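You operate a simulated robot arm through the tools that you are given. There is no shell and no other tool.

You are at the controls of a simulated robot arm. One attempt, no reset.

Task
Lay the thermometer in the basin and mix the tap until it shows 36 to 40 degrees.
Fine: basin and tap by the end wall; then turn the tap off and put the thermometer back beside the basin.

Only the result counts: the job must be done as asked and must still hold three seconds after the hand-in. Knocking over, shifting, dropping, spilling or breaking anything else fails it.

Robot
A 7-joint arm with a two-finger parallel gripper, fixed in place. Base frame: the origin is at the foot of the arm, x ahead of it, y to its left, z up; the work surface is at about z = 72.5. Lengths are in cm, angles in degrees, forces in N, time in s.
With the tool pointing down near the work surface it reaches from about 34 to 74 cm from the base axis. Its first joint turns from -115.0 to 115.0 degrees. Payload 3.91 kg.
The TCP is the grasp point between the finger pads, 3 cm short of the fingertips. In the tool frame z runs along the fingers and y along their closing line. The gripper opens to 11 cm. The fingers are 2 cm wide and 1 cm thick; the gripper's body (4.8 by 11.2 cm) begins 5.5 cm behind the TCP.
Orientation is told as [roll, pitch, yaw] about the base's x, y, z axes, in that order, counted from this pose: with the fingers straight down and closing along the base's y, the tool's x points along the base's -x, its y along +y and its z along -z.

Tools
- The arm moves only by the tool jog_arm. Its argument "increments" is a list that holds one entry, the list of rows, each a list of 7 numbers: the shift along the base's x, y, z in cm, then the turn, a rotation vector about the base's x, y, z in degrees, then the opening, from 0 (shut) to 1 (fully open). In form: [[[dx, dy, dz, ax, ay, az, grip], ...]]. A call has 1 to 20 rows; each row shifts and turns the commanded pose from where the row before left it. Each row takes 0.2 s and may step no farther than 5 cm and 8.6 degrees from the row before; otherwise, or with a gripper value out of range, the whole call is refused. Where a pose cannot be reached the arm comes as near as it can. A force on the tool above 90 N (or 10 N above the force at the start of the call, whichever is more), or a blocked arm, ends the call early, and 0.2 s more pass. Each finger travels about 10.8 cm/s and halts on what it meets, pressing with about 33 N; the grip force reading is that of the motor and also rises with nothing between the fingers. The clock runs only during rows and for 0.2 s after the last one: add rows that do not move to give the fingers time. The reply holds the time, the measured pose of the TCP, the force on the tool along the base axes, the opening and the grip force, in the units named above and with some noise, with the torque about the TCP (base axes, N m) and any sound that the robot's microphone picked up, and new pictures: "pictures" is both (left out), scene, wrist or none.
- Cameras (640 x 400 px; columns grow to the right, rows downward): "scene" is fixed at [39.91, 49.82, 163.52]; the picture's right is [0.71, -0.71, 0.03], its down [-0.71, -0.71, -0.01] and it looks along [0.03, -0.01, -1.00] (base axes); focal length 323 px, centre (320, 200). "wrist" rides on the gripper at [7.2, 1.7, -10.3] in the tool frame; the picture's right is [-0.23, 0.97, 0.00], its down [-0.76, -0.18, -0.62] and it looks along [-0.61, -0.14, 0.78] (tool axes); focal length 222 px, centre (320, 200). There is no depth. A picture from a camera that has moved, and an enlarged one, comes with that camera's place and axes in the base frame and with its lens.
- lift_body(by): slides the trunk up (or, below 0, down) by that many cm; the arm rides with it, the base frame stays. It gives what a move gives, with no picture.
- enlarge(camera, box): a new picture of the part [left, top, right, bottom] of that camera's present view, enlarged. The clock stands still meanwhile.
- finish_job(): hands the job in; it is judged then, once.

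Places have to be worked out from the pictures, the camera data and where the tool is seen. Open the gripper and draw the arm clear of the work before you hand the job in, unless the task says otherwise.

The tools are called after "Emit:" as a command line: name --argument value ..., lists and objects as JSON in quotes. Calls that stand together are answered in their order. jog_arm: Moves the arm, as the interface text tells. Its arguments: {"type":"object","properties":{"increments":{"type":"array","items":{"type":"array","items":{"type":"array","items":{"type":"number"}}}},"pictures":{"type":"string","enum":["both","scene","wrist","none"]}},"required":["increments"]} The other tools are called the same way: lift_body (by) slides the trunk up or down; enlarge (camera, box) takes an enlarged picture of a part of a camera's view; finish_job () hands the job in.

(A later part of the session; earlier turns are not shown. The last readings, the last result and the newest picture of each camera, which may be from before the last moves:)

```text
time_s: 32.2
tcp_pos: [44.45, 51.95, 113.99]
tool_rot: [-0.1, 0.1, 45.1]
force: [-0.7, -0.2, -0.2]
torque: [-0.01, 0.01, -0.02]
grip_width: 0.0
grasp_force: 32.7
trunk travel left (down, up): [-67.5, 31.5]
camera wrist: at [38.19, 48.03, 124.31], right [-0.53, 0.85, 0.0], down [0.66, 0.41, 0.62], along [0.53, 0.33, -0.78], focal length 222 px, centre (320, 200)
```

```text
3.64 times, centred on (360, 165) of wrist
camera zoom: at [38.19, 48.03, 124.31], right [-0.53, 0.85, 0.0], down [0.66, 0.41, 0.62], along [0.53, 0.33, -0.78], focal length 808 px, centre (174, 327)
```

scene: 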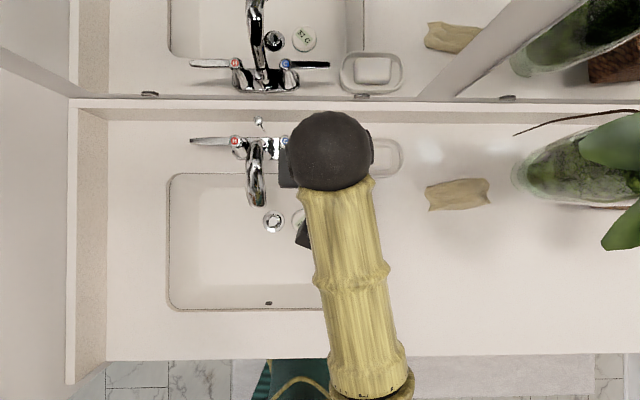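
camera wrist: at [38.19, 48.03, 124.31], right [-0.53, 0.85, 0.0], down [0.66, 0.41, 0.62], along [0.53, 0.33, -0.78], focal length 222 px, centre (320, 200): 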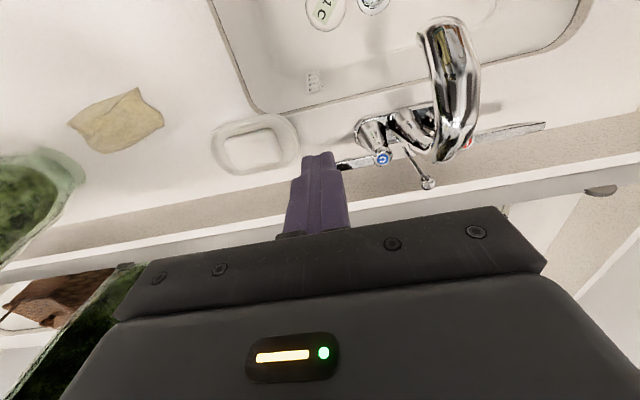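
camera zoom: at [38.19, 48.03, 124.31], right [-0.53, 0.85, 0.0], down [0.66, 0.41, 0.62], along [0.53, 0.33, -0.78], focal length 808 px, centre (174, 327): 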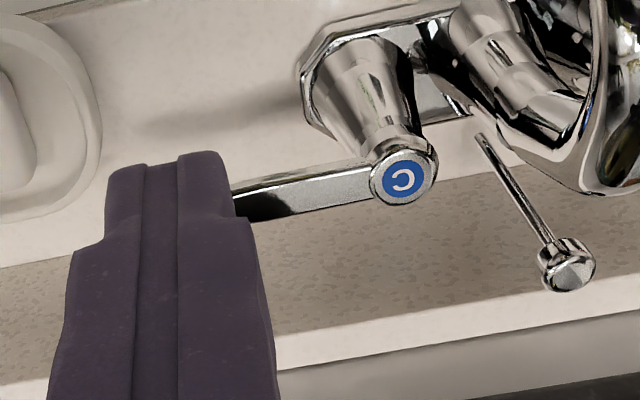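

The C cap is near (45.5, 62.0, 99.2) and its lever points right along (0.71, -0.71). I'll move the closed fingertips to above a point just behind the lever's outer half and see whether the arm reaches with the tool vertical.

Emit:
jog_arm --increments '[[[2.7, 2.0, -2, 0, 0, 0, 0], [2.7, 2.2, -2, 0, 0, 0, 0], [2.7, 2.2, -2, 0, 0, 0, 0], [0, 0, -1, 0, 0, 0, 0], [0, 0, 0, 0, 0, 0, 0]]]'

```text
time_s: 33.4
tcp_pos: [49.43, 52.51, 105.15]
tool_rot: [0.0, 0.0, 45.0]
force: [-0.4, -1.0, -0.1]
torque: [-0.01, 0.0, 0.03]
grip_width: 0.0
grasp_force: 33.1
out of reach, approached as far as the arm can: row 1, 2, 3
trunk travel left (down, up): [-67.5, 31.5]
camera wrist: at [43.1, 48.56, 115.48], right [-0.53, 0.85, 0.0], down [0.66, 0.41, 0.62], along [0.53, 0.33, -0.78], focal length 222 px, centre (320, 200)
```

scene: 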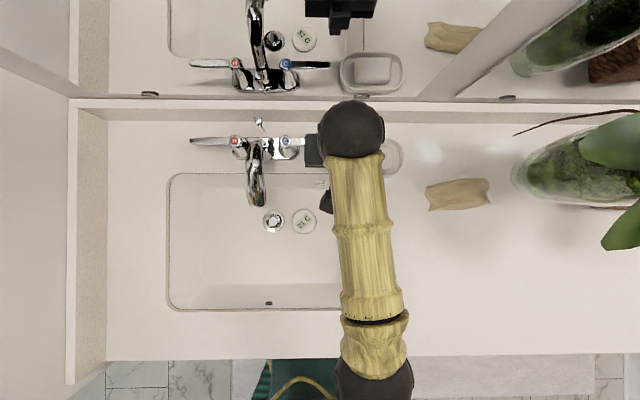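
wrist: 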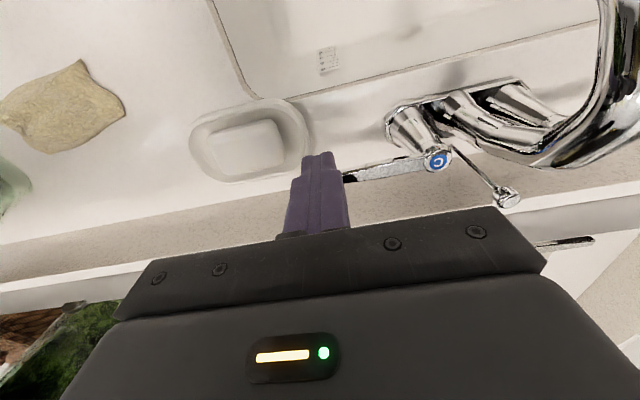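

The vertical tool falls short here (limit r ≈ 72–75 cm), so I'll raise the trunk and tilt the tool outward, straddling each lever between the fingers. First I raise the trunk 14 cm.

Emit:
lift_body --by 14

```text
time_s: 35.1
tcp_pos: [49.35, 52.54, 119.04]
tool_rot: [0.0, -0.1, 45.0]
force: [-0.7, -0.1, -0.2]
torque: [-0.02, 0.01, -0.01]
grip_width: 0.02
grasp_force: 32.7
trunk travel left (down, up): [-81.5, 17.5]
```

Trunk is up. Now I'll pull back slightly and rotate the tool +90° about vertical so the fingers close across the lever, with the camera on the outer (right) side.

Emit:
jog_arm --increments '[[[-1.2, -1.2, 0, 0, 0, 8.2, 0], [-1.2, -1.2, 0, 0, 0, 8.2, 0], [-1.2, -1.2, 0, 0, 0, 8.2, 0], [-1.2, -1.2, 0, 0, 0, 8.2, 0], [0, 0, 0, 0, 0, 8.2, 0], [0, 0, 0, 0, 0, 8.2, 0], [0, 0, 0, 0, 0, 8.2, 0], [0, 0, 0, 0, 0, 8.2, 0], [0, 0, 0, 0, 0, 8.2, 0.1], [0, 0, 0, 0, 0, 8.2, 0.2], [0, 0, 0, 0, 0, 8.0, 0.32], [0, 0, 0, 0, 0, 0, 0.32]]]'

```text
time_s: 37.7
tcp_pos: [44.56, 47.61, 119.21]
tool_rot: [0.0, 0.0, 135.1]
force: [0.4, 0.0, 0.1]
torque: [0.04, -0.05, 0.01]
grip_width: 3.51
grasp_force: 0.0
trunk travel left (down, up): [-81.5, 17.5]
camera wrist: at [48.52, 41.4, 129.46], right [-0.85, -0.53, 0.0], down [-0.41, 0.66, 0.62], along [-0.33, 0.53, -0.78], focal length 222 px, centre (320, 200)
```

scene: 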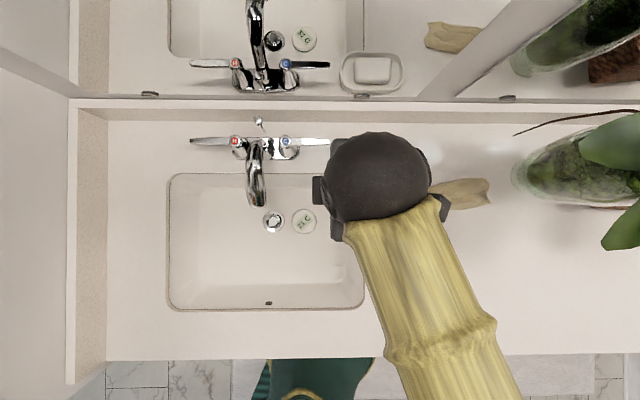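
wrist: 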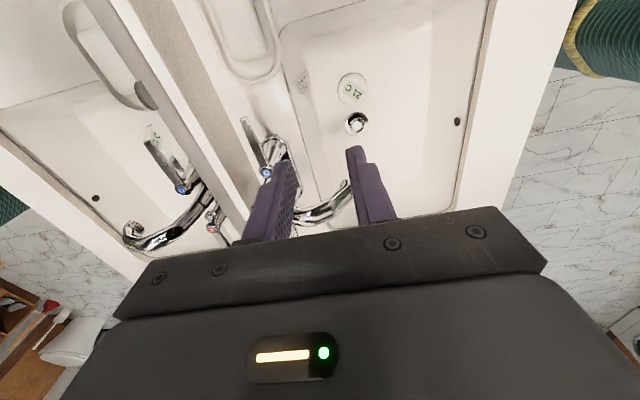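

The cold lever tip triangulates to about (51.9, 56.0, 98.3) and the cap to (45.7, 62, 98.5). I'll tilt the tool 30° outward and move above the lever with the fingers 3.5 cm apart.

Emit:
jog_arm --increments '[[[0, 0, 0, 5.3, -5.3, 0, 0.32], [0, 0, 0, 5.3, -5.3, 0, 0.32], [0, 0, 0, 5.3, -5.3, 0, 0.32], [0, 0, 0, 5.3, -5.3, 0, 0.32], [1.3, 2.5, -2, 0, 0, 0, 0.32], [1.3, 2.5, -2, 0, 0, 0, 0.32], [1.3, 2.5, -2, 0, 0, 0, 0.32], [1.3, 2.5, -2, 0, 0, 0, 0.32], [0, 0, -2, 0, 0, 0, 0.32], [0, 0, 0, 0, 0, 0, 0.32]]]'

```text
time_s: 39.9
tcp_pos: [49.83, 57.68, 108.9]
tool_rot: [-30.0, 0.0, 135.0]
force: [-0.8, 0.2, -0.5]
torque: [0.02, -0.02, 0.01]
grip_width: 3.54
grasp_force: 0.1
trunk travel left (down, up): [-81.5, 17.5]
camera wrist: at [50.36, 47.97, 117.13], right [-0.76, -0.44, -0.49], down [-0.65, 0.43, 0.63], along [-0.07, 0.79, -0.61], focal length 222 px, centre (320, 200)
```

scene: 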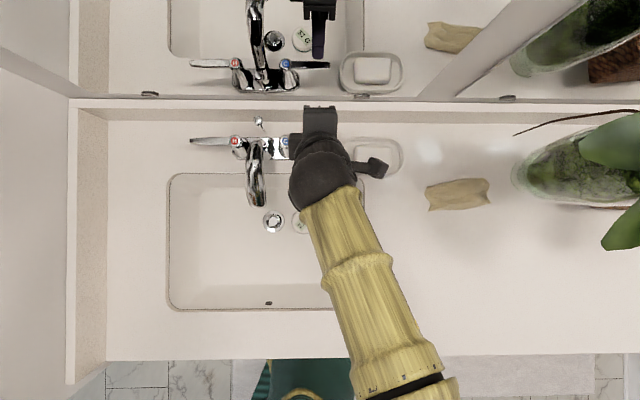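
wrist: 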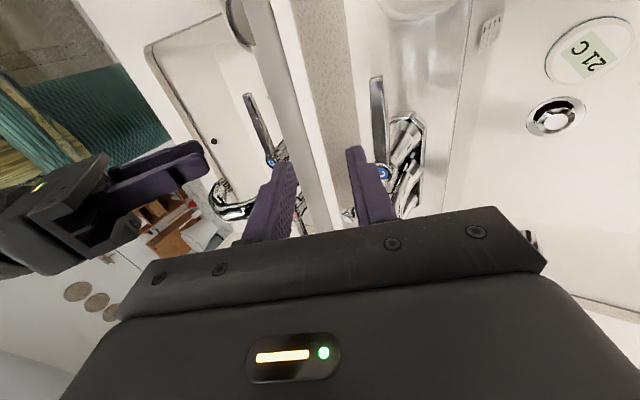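

The lever line sits at n ≈ 76.1 in the wall-normal direction, matching my TCP (76.0), and the arm reaches fine. I'll descend straight to about z = 102 and check alignment.

Emit:
jog_arm --increments '[[[0, 0, -2.5, 0, 0, 0, 0.32], [0, 0, -2.5, 0, 0, 0, 0.32], [0, 0, -2, 0, 0, 0, 0.32], [0, 0, 0, 0, 0, 0, 0.32]]]'

```text
time_s: 40.9
tcp_pos: [50.02, 57.67, 101.99]
tool_rot: [-30.0, 0.0, 135.1]
force: [0.3, 0.5, 1.0]
torque: [0.02, 0.02, -0.04]
grip_width: 3.53
grasp_force: 0.0
trunk travel left (down, up): [-81.5, 17.5]
camera wrist: at [50.31, 47.87, 110.22], right [-0.76, -0.44, -0.49], down [-0.65, 0.43, 0.63], along [-0.07, 0.79, -0.61], focal length 222 px, centre (320, 200)
```

scene: 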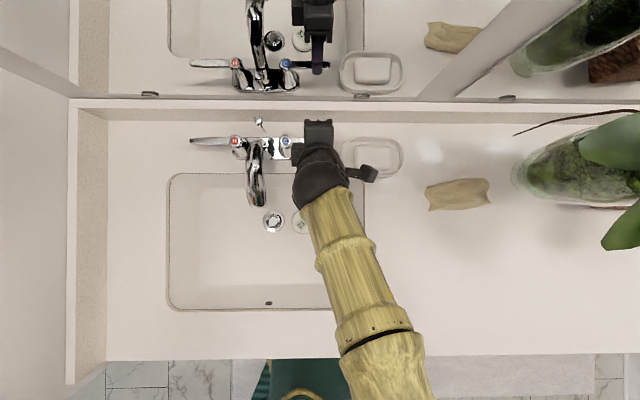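
wrist: 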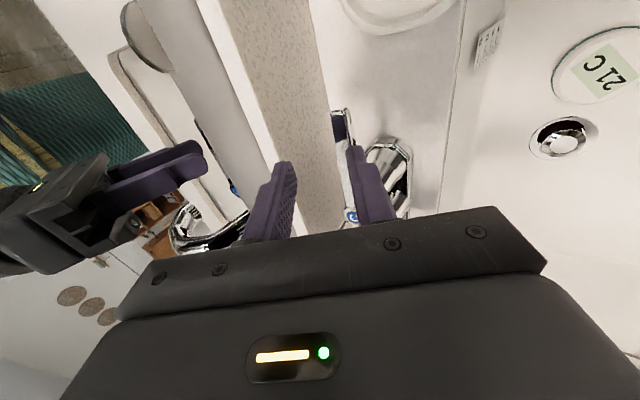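

The lever now appears between the two fingers in the wrist view. I'll lower the remaining 3 cm gently.

Emit:
jog_arm --increments '[[[0, 0, -1, 0, 0, 0, 0.32], [0, 0, -1, 0, 0, 0, 0.32], [0, 0, -0.6, 0, 0, 0, 0.32], [0, 0, -0.4, 0, 0, 0, 0.32], [0, 0, 0, 0, 0, 0, 0.32]]]' --pictures "wrist"

Emit:
enlarge --camera "wrist" --box '[240, 80, 440, 240]'

```text
time_s: 42.1
tcp_pos: [49.5, 57.38, 101.23]
tool_rot: [-31.8, -0.3, 135.0]
force: [-16.9, -25.4, 80.3]
torque: [-0.44, 0.69, 1.06]
grip_width: 2.71
grasp_force: 0.0
trunk travel left (down, up): [-81.5, 17.5]
camera wrist: at [49.82, 47.35, 109.12], right [-0.75, -0.42, -0.51], down [-0.66, 0.41, 0.63], along [-0.05, 0.81, -0.59], focal length 222 px, centre (320, 200)
```

wrist: 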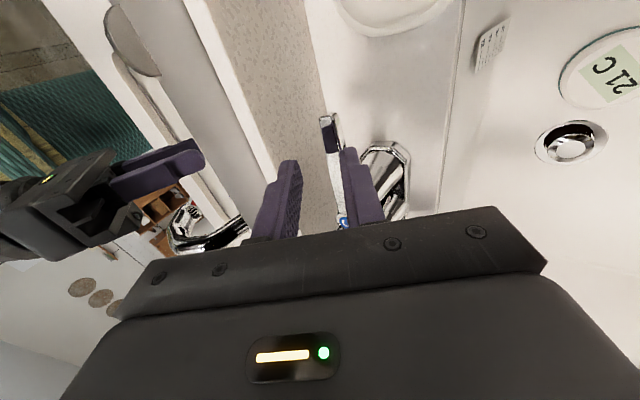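

```text
2.50 times, centred on (340, 160) of wrist
camera zoom: at [49.82, 47.35, 109.12], right [-0.75, -0.42, -0.51], down [-0.66, 0.41, 0.63], along [-0.05, 0.81, -0.59], focal length 555 px, centre (270, 300)
```

zoom: 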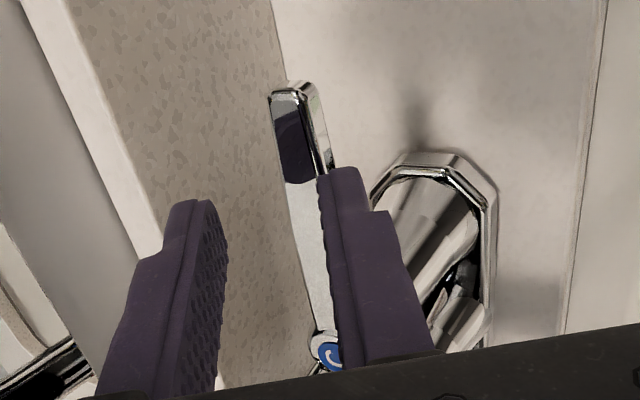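

The front fingertip landed on top of the lever (80 N): with the tilt I must approach along the tool axis, not straight down. I'll lift off immediately and retract toward the user.

Emit:
jog_arm --increments '[[[0, 0, 2, 0, 0, 0, 0.32], [0, 0, 2, 0, 0, 0, 0.32], [0, 0, 1, 0, 0, 0, 0.32], [0, 0, 0, 0, 0, 0, 0.32]]]'

```text
time_s: 43.1
tcp_pos: [49.73, 57.6, 103.91]
tool_rot: [-30.0, 0.0, 135.0]
force: [-0.3, -0.2, 0.6]
torque: [0.02, -0.02, 0.02]
grip_width: 3.51
grasp_force: 0.1
trunk travel left (down, up): [-81.5, 17.5]
camera wrist: at [50.17, 47.81, 112.17], right [-0.76, -0.44, -0.49], down [-0.65, 0.43, 0.63], along [-0.07, 0.79, -0.61], focal length 222 px, centre (320, 200)
```

scene: 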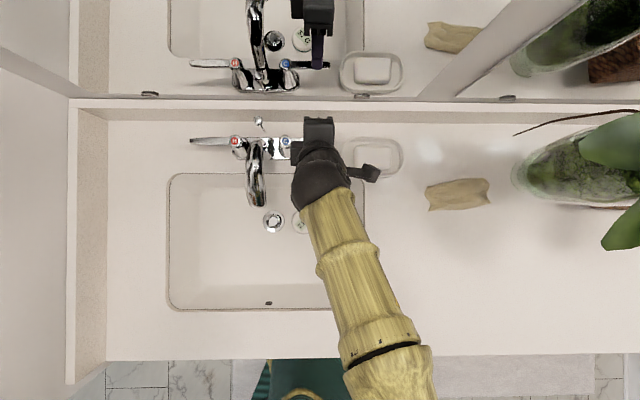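
wrist: 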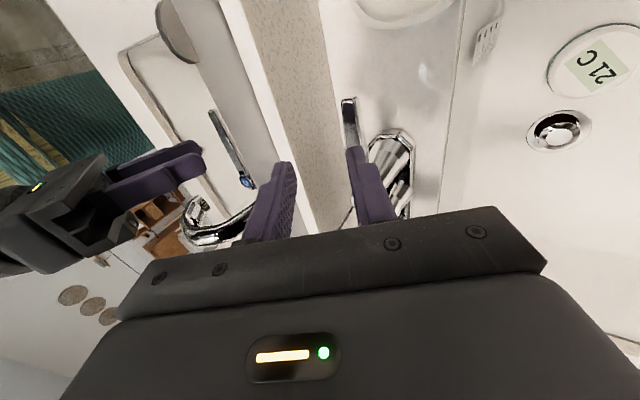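

Nothing looks disturbed. I'll shift back 2.6 cm toward the user, then advance along the tool axis toward the lever for the first 3 cm.

Emit:
jog_arm --increments '[[[-0.95, -0.95, 0, 0, 0, 0, 0.32], [-0.95, -0.95, 0, 0, 0, 0, 0.32], [0, 0, -1.5, 0, 0, 0, 0.32], [0.354, 0.354, -0.866, 0, 0, 0, 0.32], [0.354, 0.354, -0.866, 0, 0, 0, 0.32], [0.354, 0.354, -0.866, 0, 0, 0, 0.32], [0, 0, 0, 0, 0, 0, 0.32]]]' --pictures "wrist"

Emit:
enlarge --camera "wrist" --box '[240, 80, 440, 240]'

```text
time_s: 44.7
tcp_pos: [49.06, 56.77, 99.97]
tool_rot: [-30.0, 0.1, 135.1]
force: [-0.1, 0.0, 0.3]
torque: [0.05, -0.05, -0.03]
grip_width: 3.53
grasp_force: 0.0
trunk travel left (down, up): [-81.5, 17.5]
camera wrist: at [49.39, 47.01, 108.19], right [-0.76, -0.44, -0.49], down [-0.65, 0.43, 0.63], along [-0.07, 0.79, -0.61], focal length 222 px, centre (320, 200)
```

wrist: 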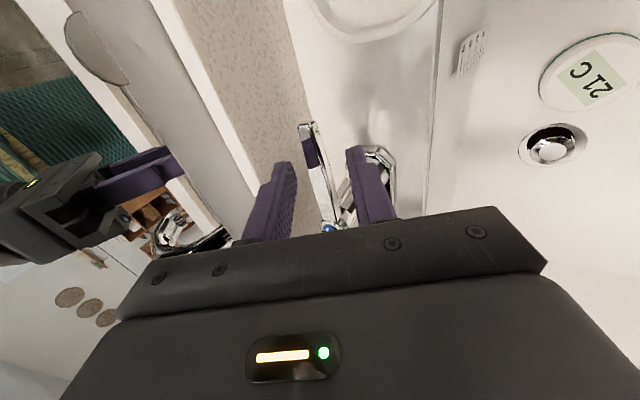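

```text
2.50 times, centred on (340, 160) of wrist
camera zoom: at [49.39, 47.01, 108.19], right [-0.76, -0.44, -0.49], down [-0.65, 0.43, 0.63], along [-0.07, 0.79, -0.61], focal length 555 px, centre (270, 300)
```

zoom: 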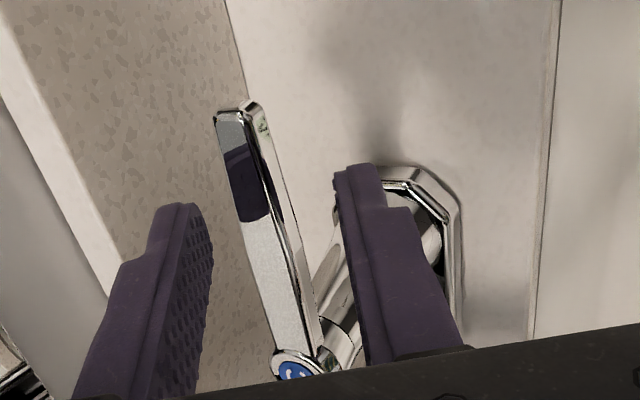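

The lever now sits neatly between the two fingers. I'll advance the last 2 cm along the tool axis.

Emit:
jog_arm --increments '[[[0.354, 0.354, -0.866, 0, 0, 0, 0.32], [0.354, 0.354, -0.866, 0, 0, 0, 0.32], [0, 0, 0, 0, 0, 0, 0.32]]]' --pictures "wrist"

Emit:
enlarge --camera "wrist" --box '[240, 80, 440, 240]'

```text
time_s: 45.5
tcp_pos: [49.5, 57.43, 98.31]
tool_rot: [-30.0, 0.0, 135.0]
force: [0.0, 0.4, 1.0]
torque: [-0.01, -0.02, -0.02]
grip_width: 3.52
grasp_force: 0.0
trunk travel left (down, up): [-81.5, 17.5]
camera wrist: at [49.97, 47.69, 106.39], right [-0.76, -0.44, -0.49], down [-0.65, 0.43, 0.63], along [-0.07, 0.79, -0.61], focal length 222 px, centre (320, 200)
```

wrist: 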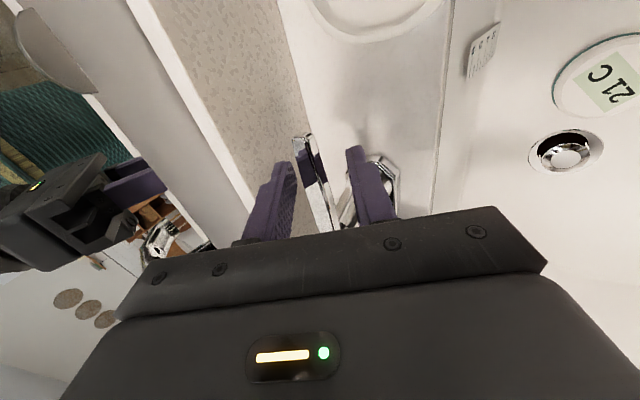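

```text
2.50 times, centred on (340, 160) of wrist
camera zoom: at [49.97, 47.69, 106.39], right [-0.76, -0.44, -0.49], down [-0.65, 0.43, 0.63], along [-0.07, 0.79, -0.61], focal length 555 px, centre (270, 300)
```

zoom: 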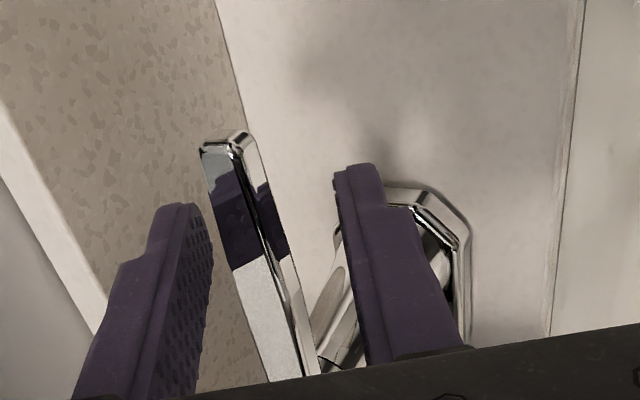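

The lever is straddled. Now I'll pull it toward the user by roughly 15°, turning the tool with it, and watch force, sound and the thermometer.

Emit:
jog_arm --increments '[[[-0.4, -0.4, 0, 0, 0, 0, 0.32], [-0.4, -0.38, 0, 0, 0, -3, 0.32], [-0.4, -0.33, 0, 0, 0, -4, 0.32], [-0.4, -0.3, 0, 0, 0, -4, 0.32], [-0.35, -0.25, 0, 0, 0, -4, 0.32], [0, 0, 0, 0, 0, 0, 0.32]]]'

```text
time_s: 46.9
tcp_pos: [47.67, 55.83, 98.1]
tool_rot: [-29.9, 0.0, 120.0]
force: [0.0, -0.6, 1.1]
torque: [-0.03, -0.03, 0.01]
grip_width: 3.55
grasp_force: 0.3
trunk travel left (down, up): [-81.5, 17.5]
camera wrist: at [45.63, 46.27, 106.38], right [-0.84, -0.22, -0.49], down [-0.52, 0.58, 0.63], along [0.14, 0.78, -0.61], focal length 222 px, centre (320, 200)
```

scene: 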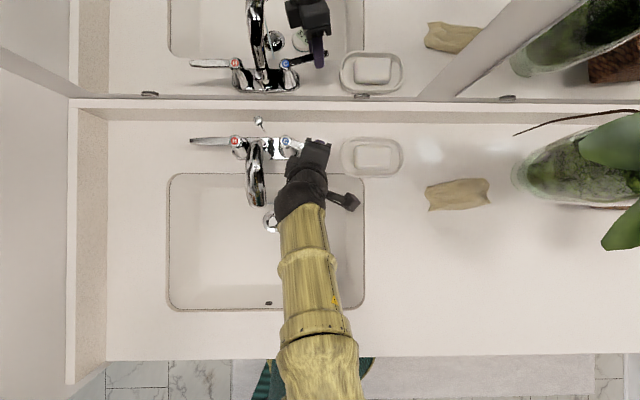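
wrist: 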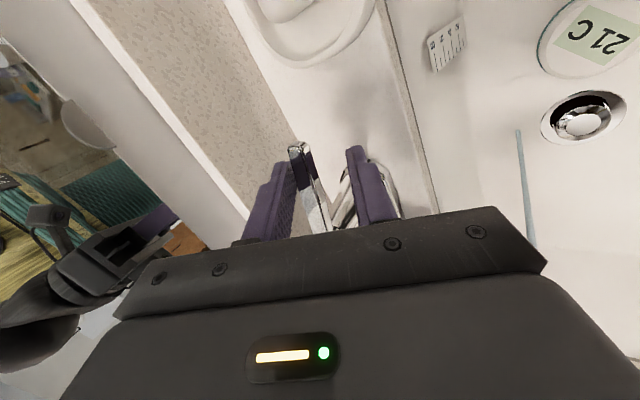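

Water is now running: a thin stream is visible, landing near (33.5, 57.2). I'll wait a couple of seconds to see whether the thermometer reacts.

Emit:
jog_arm --increments '[[[0, 0, 0, 0, 0, 0, 0.32], [0, 0, 0, 0, 0, 0, 0.32], [0, 0, 0, 0, 0, 0, 0.32], [0, 0, 0, 0, 0, 0, 0.32], [0, 0, 0, 0, 0, 0, 0.32], [0, 0, 0, 0, 0, 0, 0.32], [0, 0, 0, 0, 0, 0, 0.32], [0, 0, 0, 0, 0, 0, 0.32]]]' --pictures "wrist"

Emit:
enlarge --camera "wrist" --box '[400, 0, 640, 240]'

```text
time_s: 48.7
tcp_pos: [47.73, 55.74, 98.27]
tool_rot: [-30.0, 0.0, 120.0]
force: [-0.8, -0.5, 0.4]
torque: [-0.03, 0.03, -0.01]
grip_width: 3.5
grasp_force: 0.0
trunk travel left (down, up): [-81.5, 17.5]
camera wrist: at [45.63, 46.3, 106.39], right [-0.84, -0.23, -0.49], down [-0.52, 0.58, 0.63], along [0.14, 0.78, -0.61], focal length 222 px, centre (320, 200)
```

wrist: 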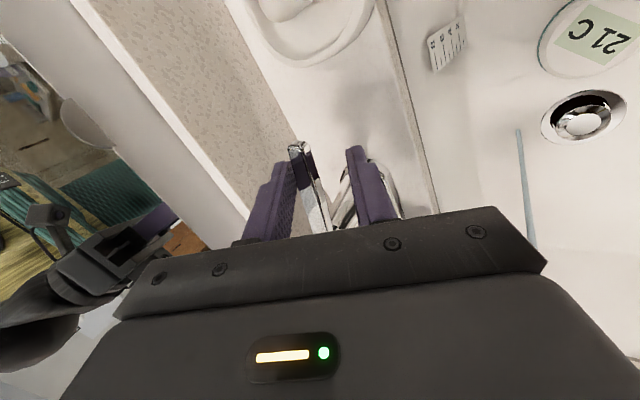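

```text
1.67 times, centred on (520, 120) of wrist
camera zoom: at [45.63, 46.3, 106.39], right [-0.84, -0.23, -0.49], down [-0.52, 0.58, 0.63], along [0.14, 0.78, -0.61], focal length 370 px, centre (-13, 333)
```

zoom: 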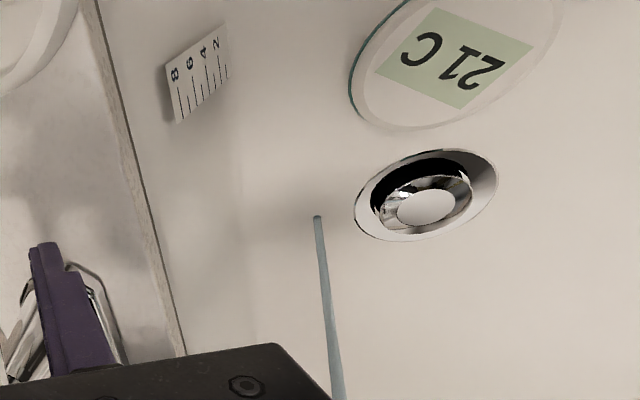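

The display stays at 21 C, so the thermometer likely must be under the stream. I'll leave the cold trickle running (drain is open), back off the lever along the tool axis, and go back to the puck to slide it under the stream.

Emit:
jog_arm --increments '[[[-1.3, -0.75, 2.6, 0, 0, 0, 0.32], [-1.3, -0.75, 2.6, 0, 0, 0, 0.32], [0, 0, 4, 0, 0, 0, 0.32], [0, 0, 0, -3.75, 6.5, 0, 0.32], [0, 0, 0, -3.75, 6.5, 0, 0.32], [0, 0, 0, -3.75, 6.5, 0, 0.32], [0, 0, 0, -3.75, 6.5, 0, 0.32], [-1.14, -0.83, -0.3, 0, 0, -8.33, 0.32], [-1.14, -0.83, -0.3, 0, 0, -8.33, 0.32], [-1.14, -0.83, -0.3, 0, 0, -8.33, 0.32], [-1.14, -0.83, -0.3, 0, 0, -8.33, 0.32], [-1.14, -0.83, -0.3, 0, 0, -8.33, 0.4], [-1.14, -0.83, -0.3, 0, 0, -8.33, 0.5], [-1.14, -0.83, -0.3, 0, 0, -8.33, 0.6], [-1.14, -0.83, -0.3, 0, 0, -8.33, 0.7], [-1.14, -0.83, -0.3, 0, 0, -8.33, 0.86], [0, 0, 0, 0, 0, 0, 0.86]]]'

```text
time_s: 52.3
tcp_pos: [34.82, 46.94, 104.78]
tool_rot: [0.0, 0.0, 45.0]
force: [-0.3, -0.4, -0.2]
torque: [0.02, 0.0, -0.03]
grip_width: 9.46
grasp_force: 0.1
trunk travel left (down, up): [-81.5, 17.5]
camera wrist: at [28.43, 43.04, 115.07], right [-0.53, 0.85, 0.0], down [0.67, 0.41, 0.62], along [0.53, 0.33, -0.78], focal length 222 px, centre (320, 200)
```

scene: 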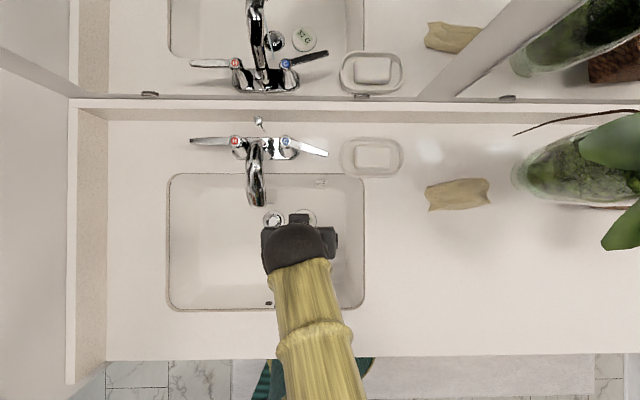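
wrist: 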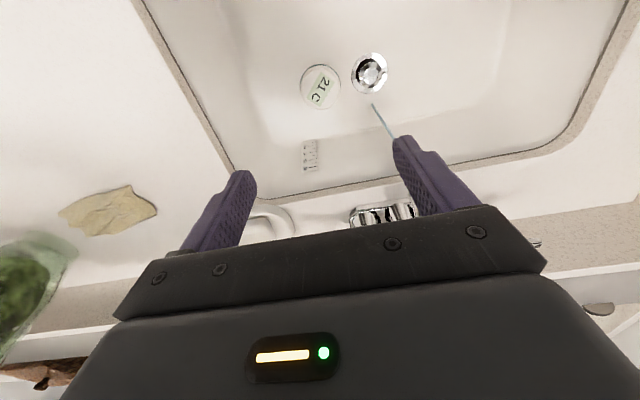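

The cold lever is now turned about 15° and the stream lands near (33.2, 57.4). I'll tilt the tool 25° outward (keeping the finger closing line horizontal) and descend over the puck.

Emit:
jog_arm --increments '[[[0, 0, 0, 5.89, -5.89, 0, 0.86], [0, 0, 0, 5.89, -5.89, 0, 0.86], [0, 0, 0, 5.89, -5.89, 0, 0.86], [0, 0, -4, 0, 0, 0, 0.86], [0, 0, -4, 0, 0, 0, 0.86], [0, 0, -4, 0, 0, 0, 0.86], [0, 0, -4, 0, 0, 0, 0.86], [0, 0, -4, 0, 0, 0, 0.86], [0, 0, -3, 0, 0, 0, 0.86], [0, 0, 0, 0, 0, 0, 0.86]]]'

```text
time_s: 54.5
tcp_pos: [34.74, 46.88, 81.73]
tool_rot: [0.1, -25.1, 45.1]
force: [0.4, -0.7, -0.6]
torque: [-0.01, 0.01, -0.04]
grip_width: 9.49
grasp_force: 0.0
trunk travel left (down, up): [-81.5, 17.5]
camera wrist: at [25.76, 40.33, 88.02], right [-0.54, 0.83, 0.1], down [0.43, 0.18, 0.89], along [0.72, 0.52, -0.45], focal length 222 px, centre (320, 200)
```

scene: 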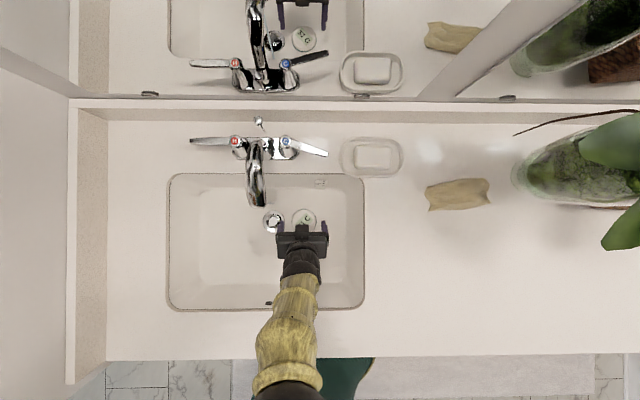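
wrist: 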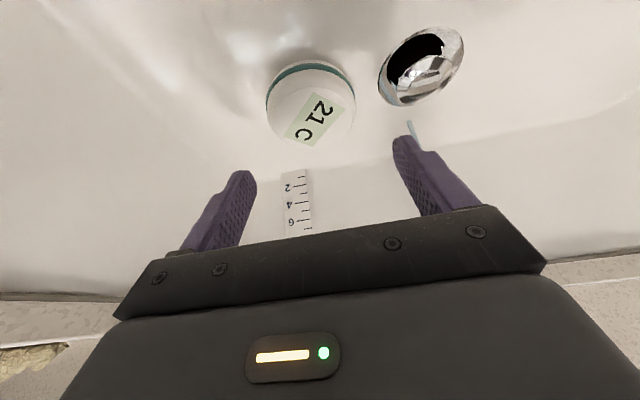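

The puck is aligned between the fingers. I'll narrow the opening slightly to stay off the drain rim and lower to just above the floor.

Emit:
jog_arm --increments '[[[0, 0, -1.5, 0, 0, 0, 0.8], [0, 0, -1.5, 0, 0, 0, 0.78], [0, 0, -1.2, 0, 0, 0, 0.78], [0, 0, -0.8, 0, 0, 0, 0.78], [0, 0, 0, 0, 0, 0, 0.78]]]' --pictures "wrist"

```text
time_s: 55.7
tcp_pos: [34.82, 46.89, 76.81]
tool_rot: [0.1, -25.0, 45.1]
force: [0.2, 0.6, 0.1]
torque: [0.0, -0.02, 0.01]
grip_width: 8.57
grasp_force: 0.1
trunk travel left (down, up): [-81.5, 17.5]
camera wrist: at [25.95, 40.36, 83.08], right [-0.54, 0.83, 0.1], down [0.43, 0.18, 0.89], along [0.72, 0.52, -0.45], focal length 222 px, centre (320, 200)
```

wrist: 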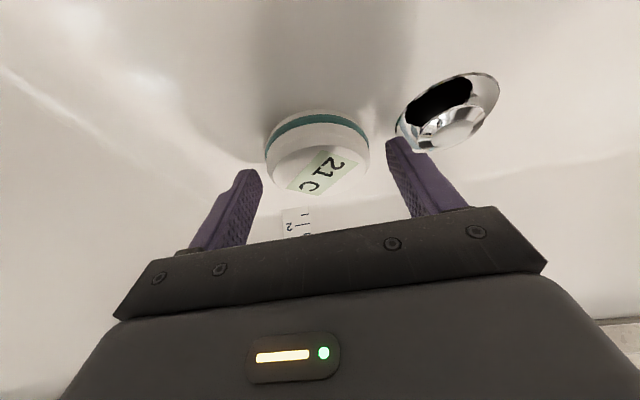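

The side view shows the puck standing flat with a teal band around it, well centred between the fingers. I'll lower the last 0.9 cm and watch for floor contact.

Emit:
jog_arm --increments '[[[0, 0, -0.4, 0, 0, 0, 0.78], [0, 0, -0.3, 0, 0, 0, 0.78], [0, 0, -0.2, 0, 0, 0, 0.78], [0, 0, 0, 0, 0, 0, 0.78]]]' --pictures "wrist"

```text
time_s: 56.7
tcp_pos: [34.99, 46.89, 75.98]
tool_rot: [0.0, -25.0, 45.1]
force: [-0.3, 0.5, -0.3]
torque: [0.01, 0.02, 0.0]
grip_width: 8.57
grasp_force: 0.0
trunk travel left (down, up): [-81.5, 17.5]
camera wrist: at [25.97, 40.4, 82.26], right [-0.54, 0.83, 0.1], down [0.43, 0.18, 0.89], along [0.72, 0.52, -0.45], focal length 222 px, centre (320, 200)
```

wrist: 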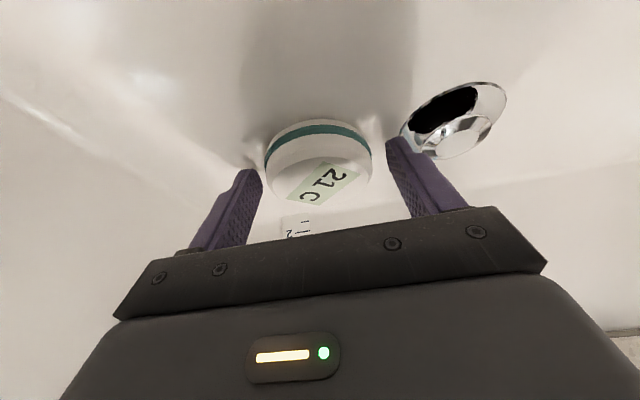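

Now I'll close on the puck and lift it just half a centimetre to check the grip.

Emit:
jog_arm --increments '[[[0, 0, 0, 0, 0, 0, 0.6], [0, 0, 0, 0, 0, 0, 0.4], [0, 0, 0, 0, 0, 0, 0.3], [0, 0, 0.3, 0, 0, 0, 0.3], [0, 0, 0.3, 0, 0, 0, 0.3], [0, 0, 0, 0, 0, 0, 0.3]]]' --pictures "wrist"

```text
time_s: 58.1
tcp_pos: [34.84, 46.84, 76.51]
tool_rot: [0.0, -25.0, 45.0]
force: [0.4, -0.8, -0.1]
torque: [0.0, 0.0, 0.01]
grip_width: 6.64
grasp_force: 33.0
trunk travel left (down, up): [-81.5, 17.5]
camera wrist: at [25.97, 40.33, 82.83], right [-0.54, 0.83, 0.1], down [0.43, 0.18, 0.89], along [0.72, 0.52, -0.45], focal length 222 px, centre (320, 200)
```

wrist: 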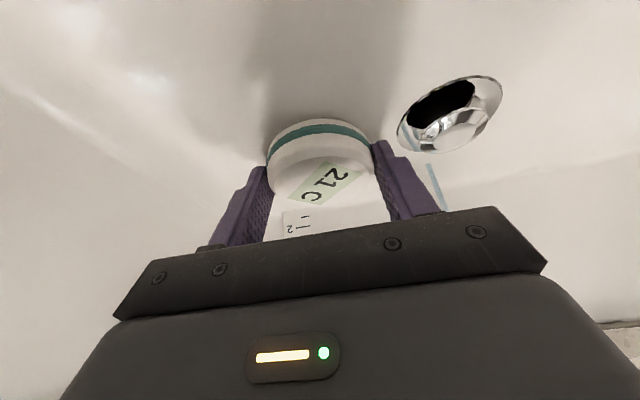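

The puck rose with the fingers. I'll now carry it low across the floor to beneath the stream, about (35.0, 56.5).

Emit:
jog_arm --increments '[[[-0.13, 1.6, 0.1, 0, 0, 0, 0.3], [-0.13, 1.6, 0, 0, 0, 0, 0.3], [-0.13, 1.6, 0, 0, 0, 0, 0.3], [-0.13, 1.6, 0, 0, 0, 0, 0.3], [0, 0, 0, 0, 0, 0, 0.3]]]'

```text
time_s: 59.3
tcp_pos: [34.36, 53.19, 76.5]
tool_rot: [0.0, -25.0, 45.1]
force: [-0.8, 0.6, -2.0]
torque: [0.0, 0.03, -0.07]
grip_width: 6.65
grasp_force: 32.7
trunk travel left (down, up): [-81.5, 17.5]
camera wrist: at [25.43, 46.69, 82.84], right [-0.54, 0.83, 0.1], down [0.43, 0.18, 0.89], along [0.72, 0.52, -0.45], focal length 222 px, centre (320, 200)
```

scene: 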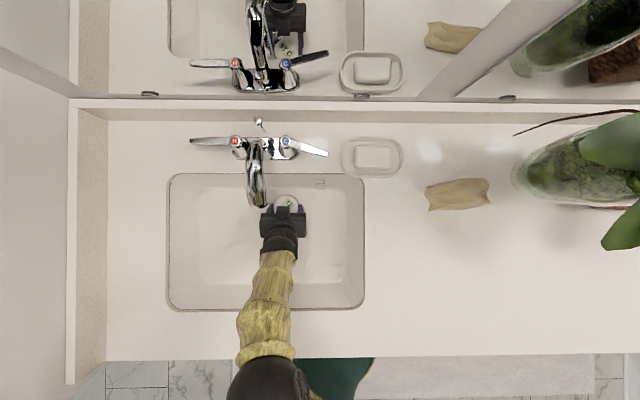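
wrist: 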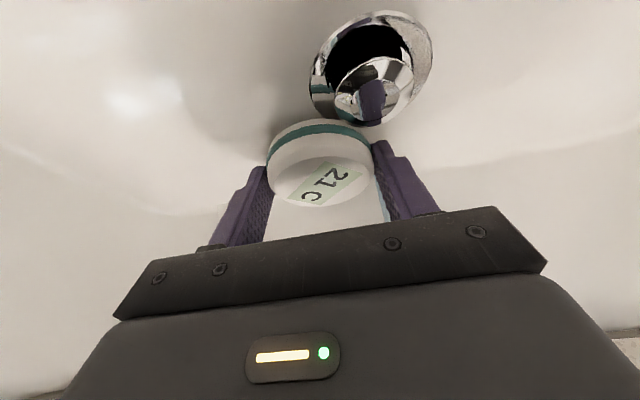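

The stream is just behind the puck now. I'll move about 2.4 cm further so the stream falls onto the puck's top face.

Emit:
jog_arm --increments '[[[-0.05, 1.2, 0, 0, 0, 0, 0.3], [-0.05, 1.2, 0, 0, 0, 0, 0.3], [0, 0, 0, 0, 0, 0, 0.3]]]'

Emit:
enlarge --camera "scene" --box '[220, 120, 340, 220]'

Emit:
enlarge --camera "wrist" --box '[220, 80, 440, 240]'

```text
time_s: 60.1
tcp_pos: [34.28, 55.73, 76.54]
tool_rot: [0.1, -25.0, 45.1]
force: [0.5, 0.3, -1.3]
torque: [0.01, 0.01, -0.01]
grip_width: 6.65
grasp_force: 33.0
trunk travel left (down, up): [-81.5, 17.5]
camera wrist: at [25.28, 49.21, 82.9], right [-0.54, 0.83, 0.1], down [0.43, 0.18, 0.89], along [0.72, 0.52, -0.45], focal length 222 px, centre (320, 200)
```

scene: 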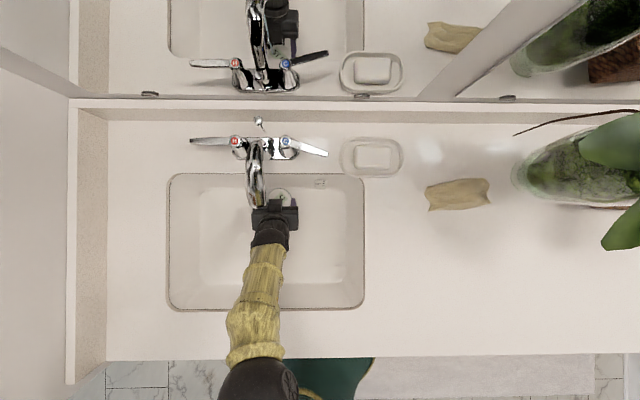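
wrist: 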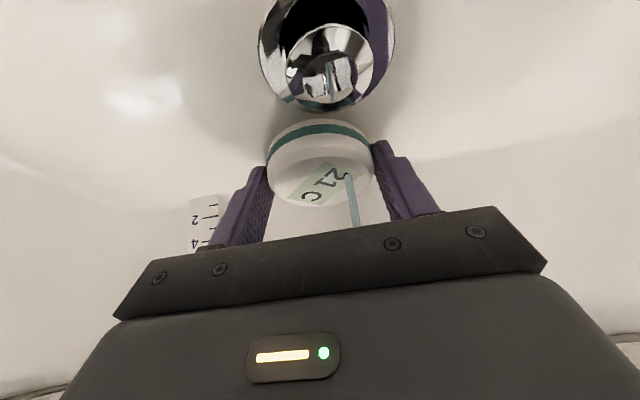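

```text
4.00 times, centred on (280, 170) of scene
camera zoom: at [39.91, 49.82, 163.52], right [0.71, -0.71, 0.03], down [-0.71, -0.71, -0.01], along [0.03, -0.01, -1.0], focal length 1293 px, centre (480, 320)
```

zoom: 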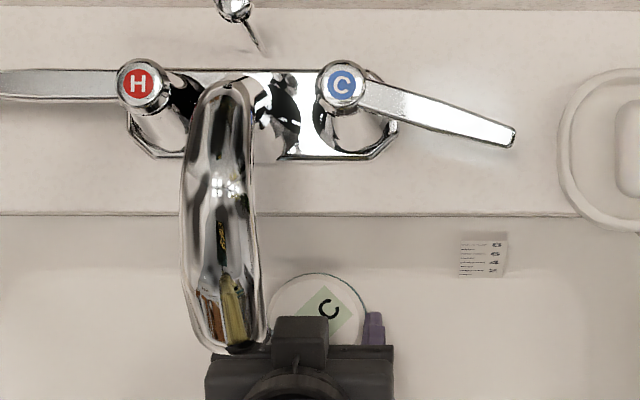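

```text
2.50 times, centred on (330, 160) of wrist
camera zoom: at [25.28, 49.21, 82.9], right [-0.54, 0.83, 0.1], down [0.43, 0.18, 0.89], along [0.72, 0.52, -0.45], focal length 555 px, centre (295, 300)
```

zoom: 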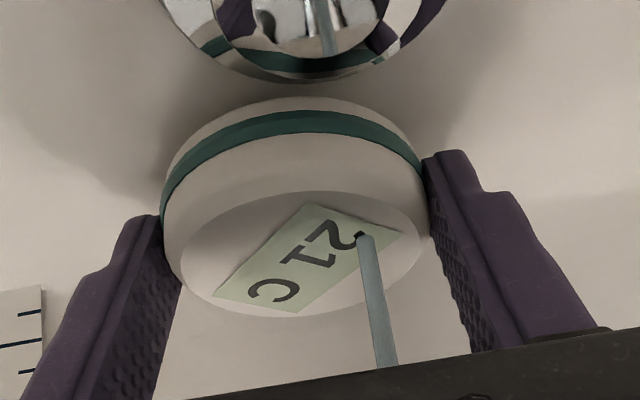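

The stream now falls right on the puck's top face. I'll nudge it 0.4 cm away from the drain and lower it to the floor.

Emit:
jog_arm --increments '[[[0.35, 0.3, -0.2, 0, 0, 0, 0.3], [0, 0, -0.2, 0, 0, 0, 0.3], [0, 0, -0.1, 0, 0, 0, 0.3], [0, 0, 0, 0, 0, 0, 0.3]]]' --pictures "wrist"

Emit:
enlarge --camera "wrist" --box '[220, 80, 440, 240]'

```text
time_s: 61.1
tcp_pos: [34.59, 56.06, 76.02]
tool_rot: [0.0, -25.0, 45.1]
force: [0.5, 0.5, -1.3]
torque: [0.0, 0.03, 0.01]
grip_width: 6.64
grasp_force: 33.1
trunk travel left (down, up): [-81.5, 17.5]
camera wrist: at [25.69, 49.54, 82.4], right [-0.54, 0.83, 0.1], down [0.43, 0.18, 0.89], along [0.72, 0.52, -0.45], focal length 222 px, centre (320, 200)
```

wrist: 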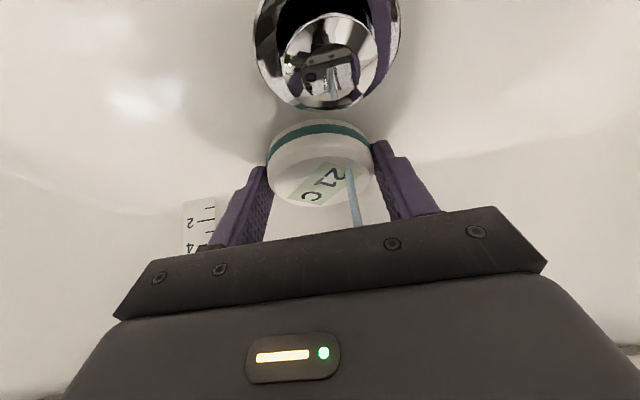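

```text
2.50 times, centred on (330, 160) of wrist
camera zoom: at [25.69, 49.54, 82.4], right [-0.54, 0.83, 0.1], down [0.43, 0.18, 0.89], along [0.72, 0.52, -0.45], focal length 555 px, centre (295, 300)
```

zoom: 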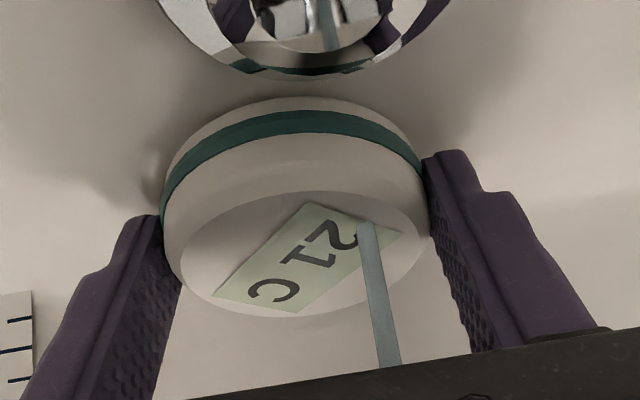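

Another 0.1 cm should set it on the floor; I'll lower, check force, then open.

Emit:
jog_arm --increments '[[[0, 0, -0.1, 0, 0, 0, 0.3], [0, 0, -0.1, 0, 0, 0, 0.3], [0, 0, 0, 0, 0, 0, 0.3]]]' --pictures "none"

```text
time_s: 61.9
tcp_pos: [34.56, 56.0, 75.92]
tool_rot: [0.0, -24.9, 45.1]
force: [-0.1, 0.1, 0.7]
torque: [-0.05, 0.01, -0.03]
grip_width: 6.63
grasp_force: 33.3
trunk travel left (down, up): [-81.5, 17.5]
```

Force has gone to zero/slightly positive, so the puck is touching the floor. I'll open the fingers moderately and look.

Emit:
jog_arm --increments '[[[0, 0, 0, 0, 0, 0, 0.55], [0, 0, 0, 0, 0, 0, 0.66], [0, 0, 0, 0, 0, 0, 0.74], [0, 0, 0, 0, 0, 0, 0.74], [0, 0, 0, 0, 0, 0, 0.74]]]' --pictures "wrist"

Emit:
enlarge --camera "wrist" --box '[220, 80, 440, 240]'

```text
time_s: 63.1
tcp_pos: [34.7, 56.0, 75.88]
tool_rot: [0.0, -24.9, 45.2]
force: [0.2, -0.8, 0.0]
torque: [0.01, -0.03, 0.03]
grip_width: 8.13
grasp_force: 0.1
trunk travel left (down, up): [-81.5, 17.5]
camera wrist: at [25.69, 49.5, 82.25], right [-0.54, 0.83, 0.1], down [0.43, 0.18, 0.89], along [0.72, 0.52, -0.45], focal length 222 px, centre (320, 200)
```

wrist: 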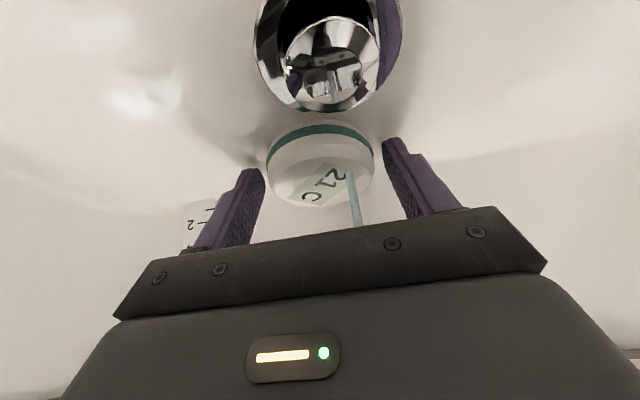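

```text
2.50 times, centred on (330, 160) of wrist
camera zoom: at [25.69, 49.5, 82.25], right [-0.54, 0.83, 0.1], down [0.43, 0.18, 0.89], along [0.72, 0.52, -0.45], focal length 555 px, centre (295, 300)
```

zoom: 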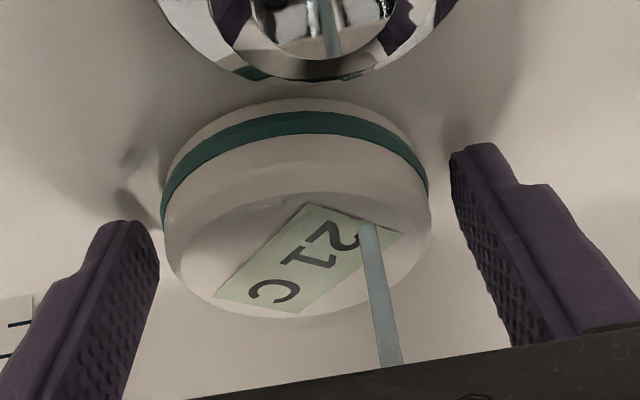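

The puck stands flat under the stream. I'll retract along the tool axis, up and away from the spout, then check the display.

Emit:
jog_arm --increments '[[[-0.6, -0.6, 1.8, 0, 0, 0, 0.74], [-1.2, -1.2, 3.6, 0, 0, 0, 0.74], [-1.2, -1.2, 3.6, 0, 0, 0, 0.74], [-1.2, -1.2, 3.6, 0, 0, 0, 0.74], [-1.2, -1.2, 3.6, 0, 0, 0, 0.74], [-1.2, -1.2, 3.6, 0, 0, 0, 0.74], [-0.8, -0.8, 3.6, 0, 0, 0, 0.74], [0, 0, 3.6, 0, 0, 0, 0.74], [0, 0, 0, 0, 0, 0, 0.74]]]'

Emit:
enlarge --camera "scene" --box '[220, 140, 340, 240]'

Emit:
enlarge --camera "wrist" --box '[240, 40, 440, 190]'

```text
time_s: 65.1
tcp_pos: [27.18, 48.69, 102.92]
tool_rot: [0.0, -24.9, 45.1]
force: [0.1, 0.0, 0.2]
torque: [-0.05, 0.0, 0.04]
grip_width: 8.14
grasp_force: 0.0
trunk travel left (down, up): [-81.5, 17.5]
camera wrist: at [18.14, 42.11, 109.31], right [-0.54, 0.83, 0.1], down [0.43, 0.18, 0.89], along [0.72, 0.52, -0.45], focal length 222 px, centre (320, 200)
```

scene: 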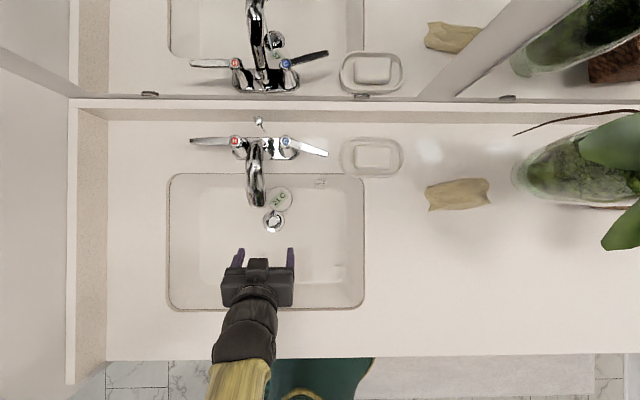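
wrist: 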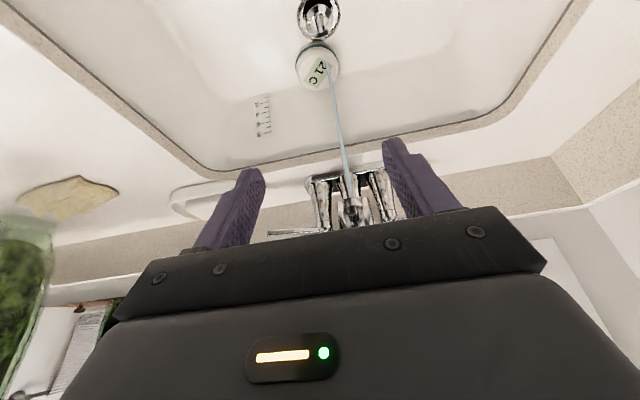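

```text
4.00 times, centred on (280, 190) of scene
camera zoom: at [39.91, 49.82, 163.52], right [0.71, -0.71, 0.03], down [-0.71, -0.71, -0.01], along [0.03, -0.01, -1.0], focal length 1293 px, centre (480, 240)
```

zoom: 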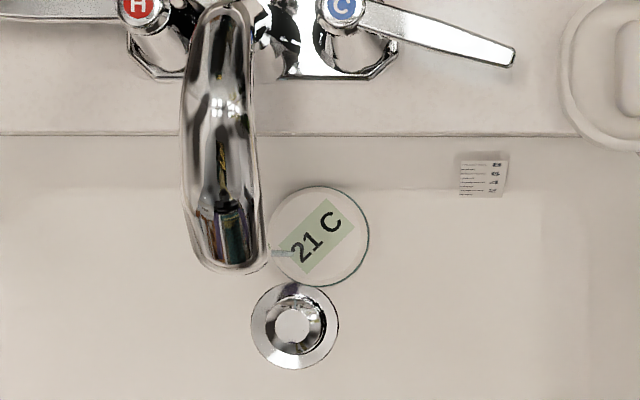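

```text
2.67 times, centred on (340, 115) of wrist
camera zoom: at [18.14, 42.11, 109.31], right [-0.54, 0.83, 0.1], down [0.43, 0.18, 0.89], along [0.72, 0.52, -0.45], focal length 592 px, centre (267, 427)
```

zoom: 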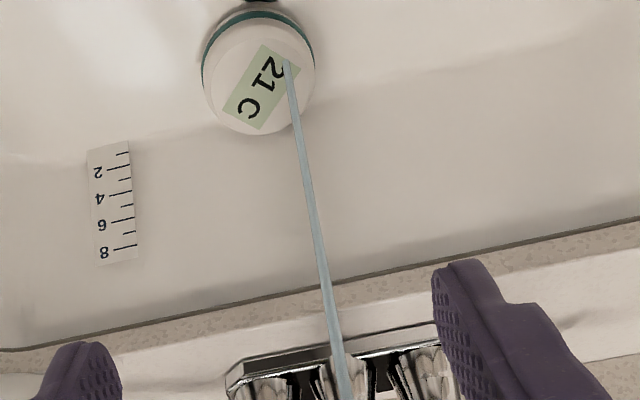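

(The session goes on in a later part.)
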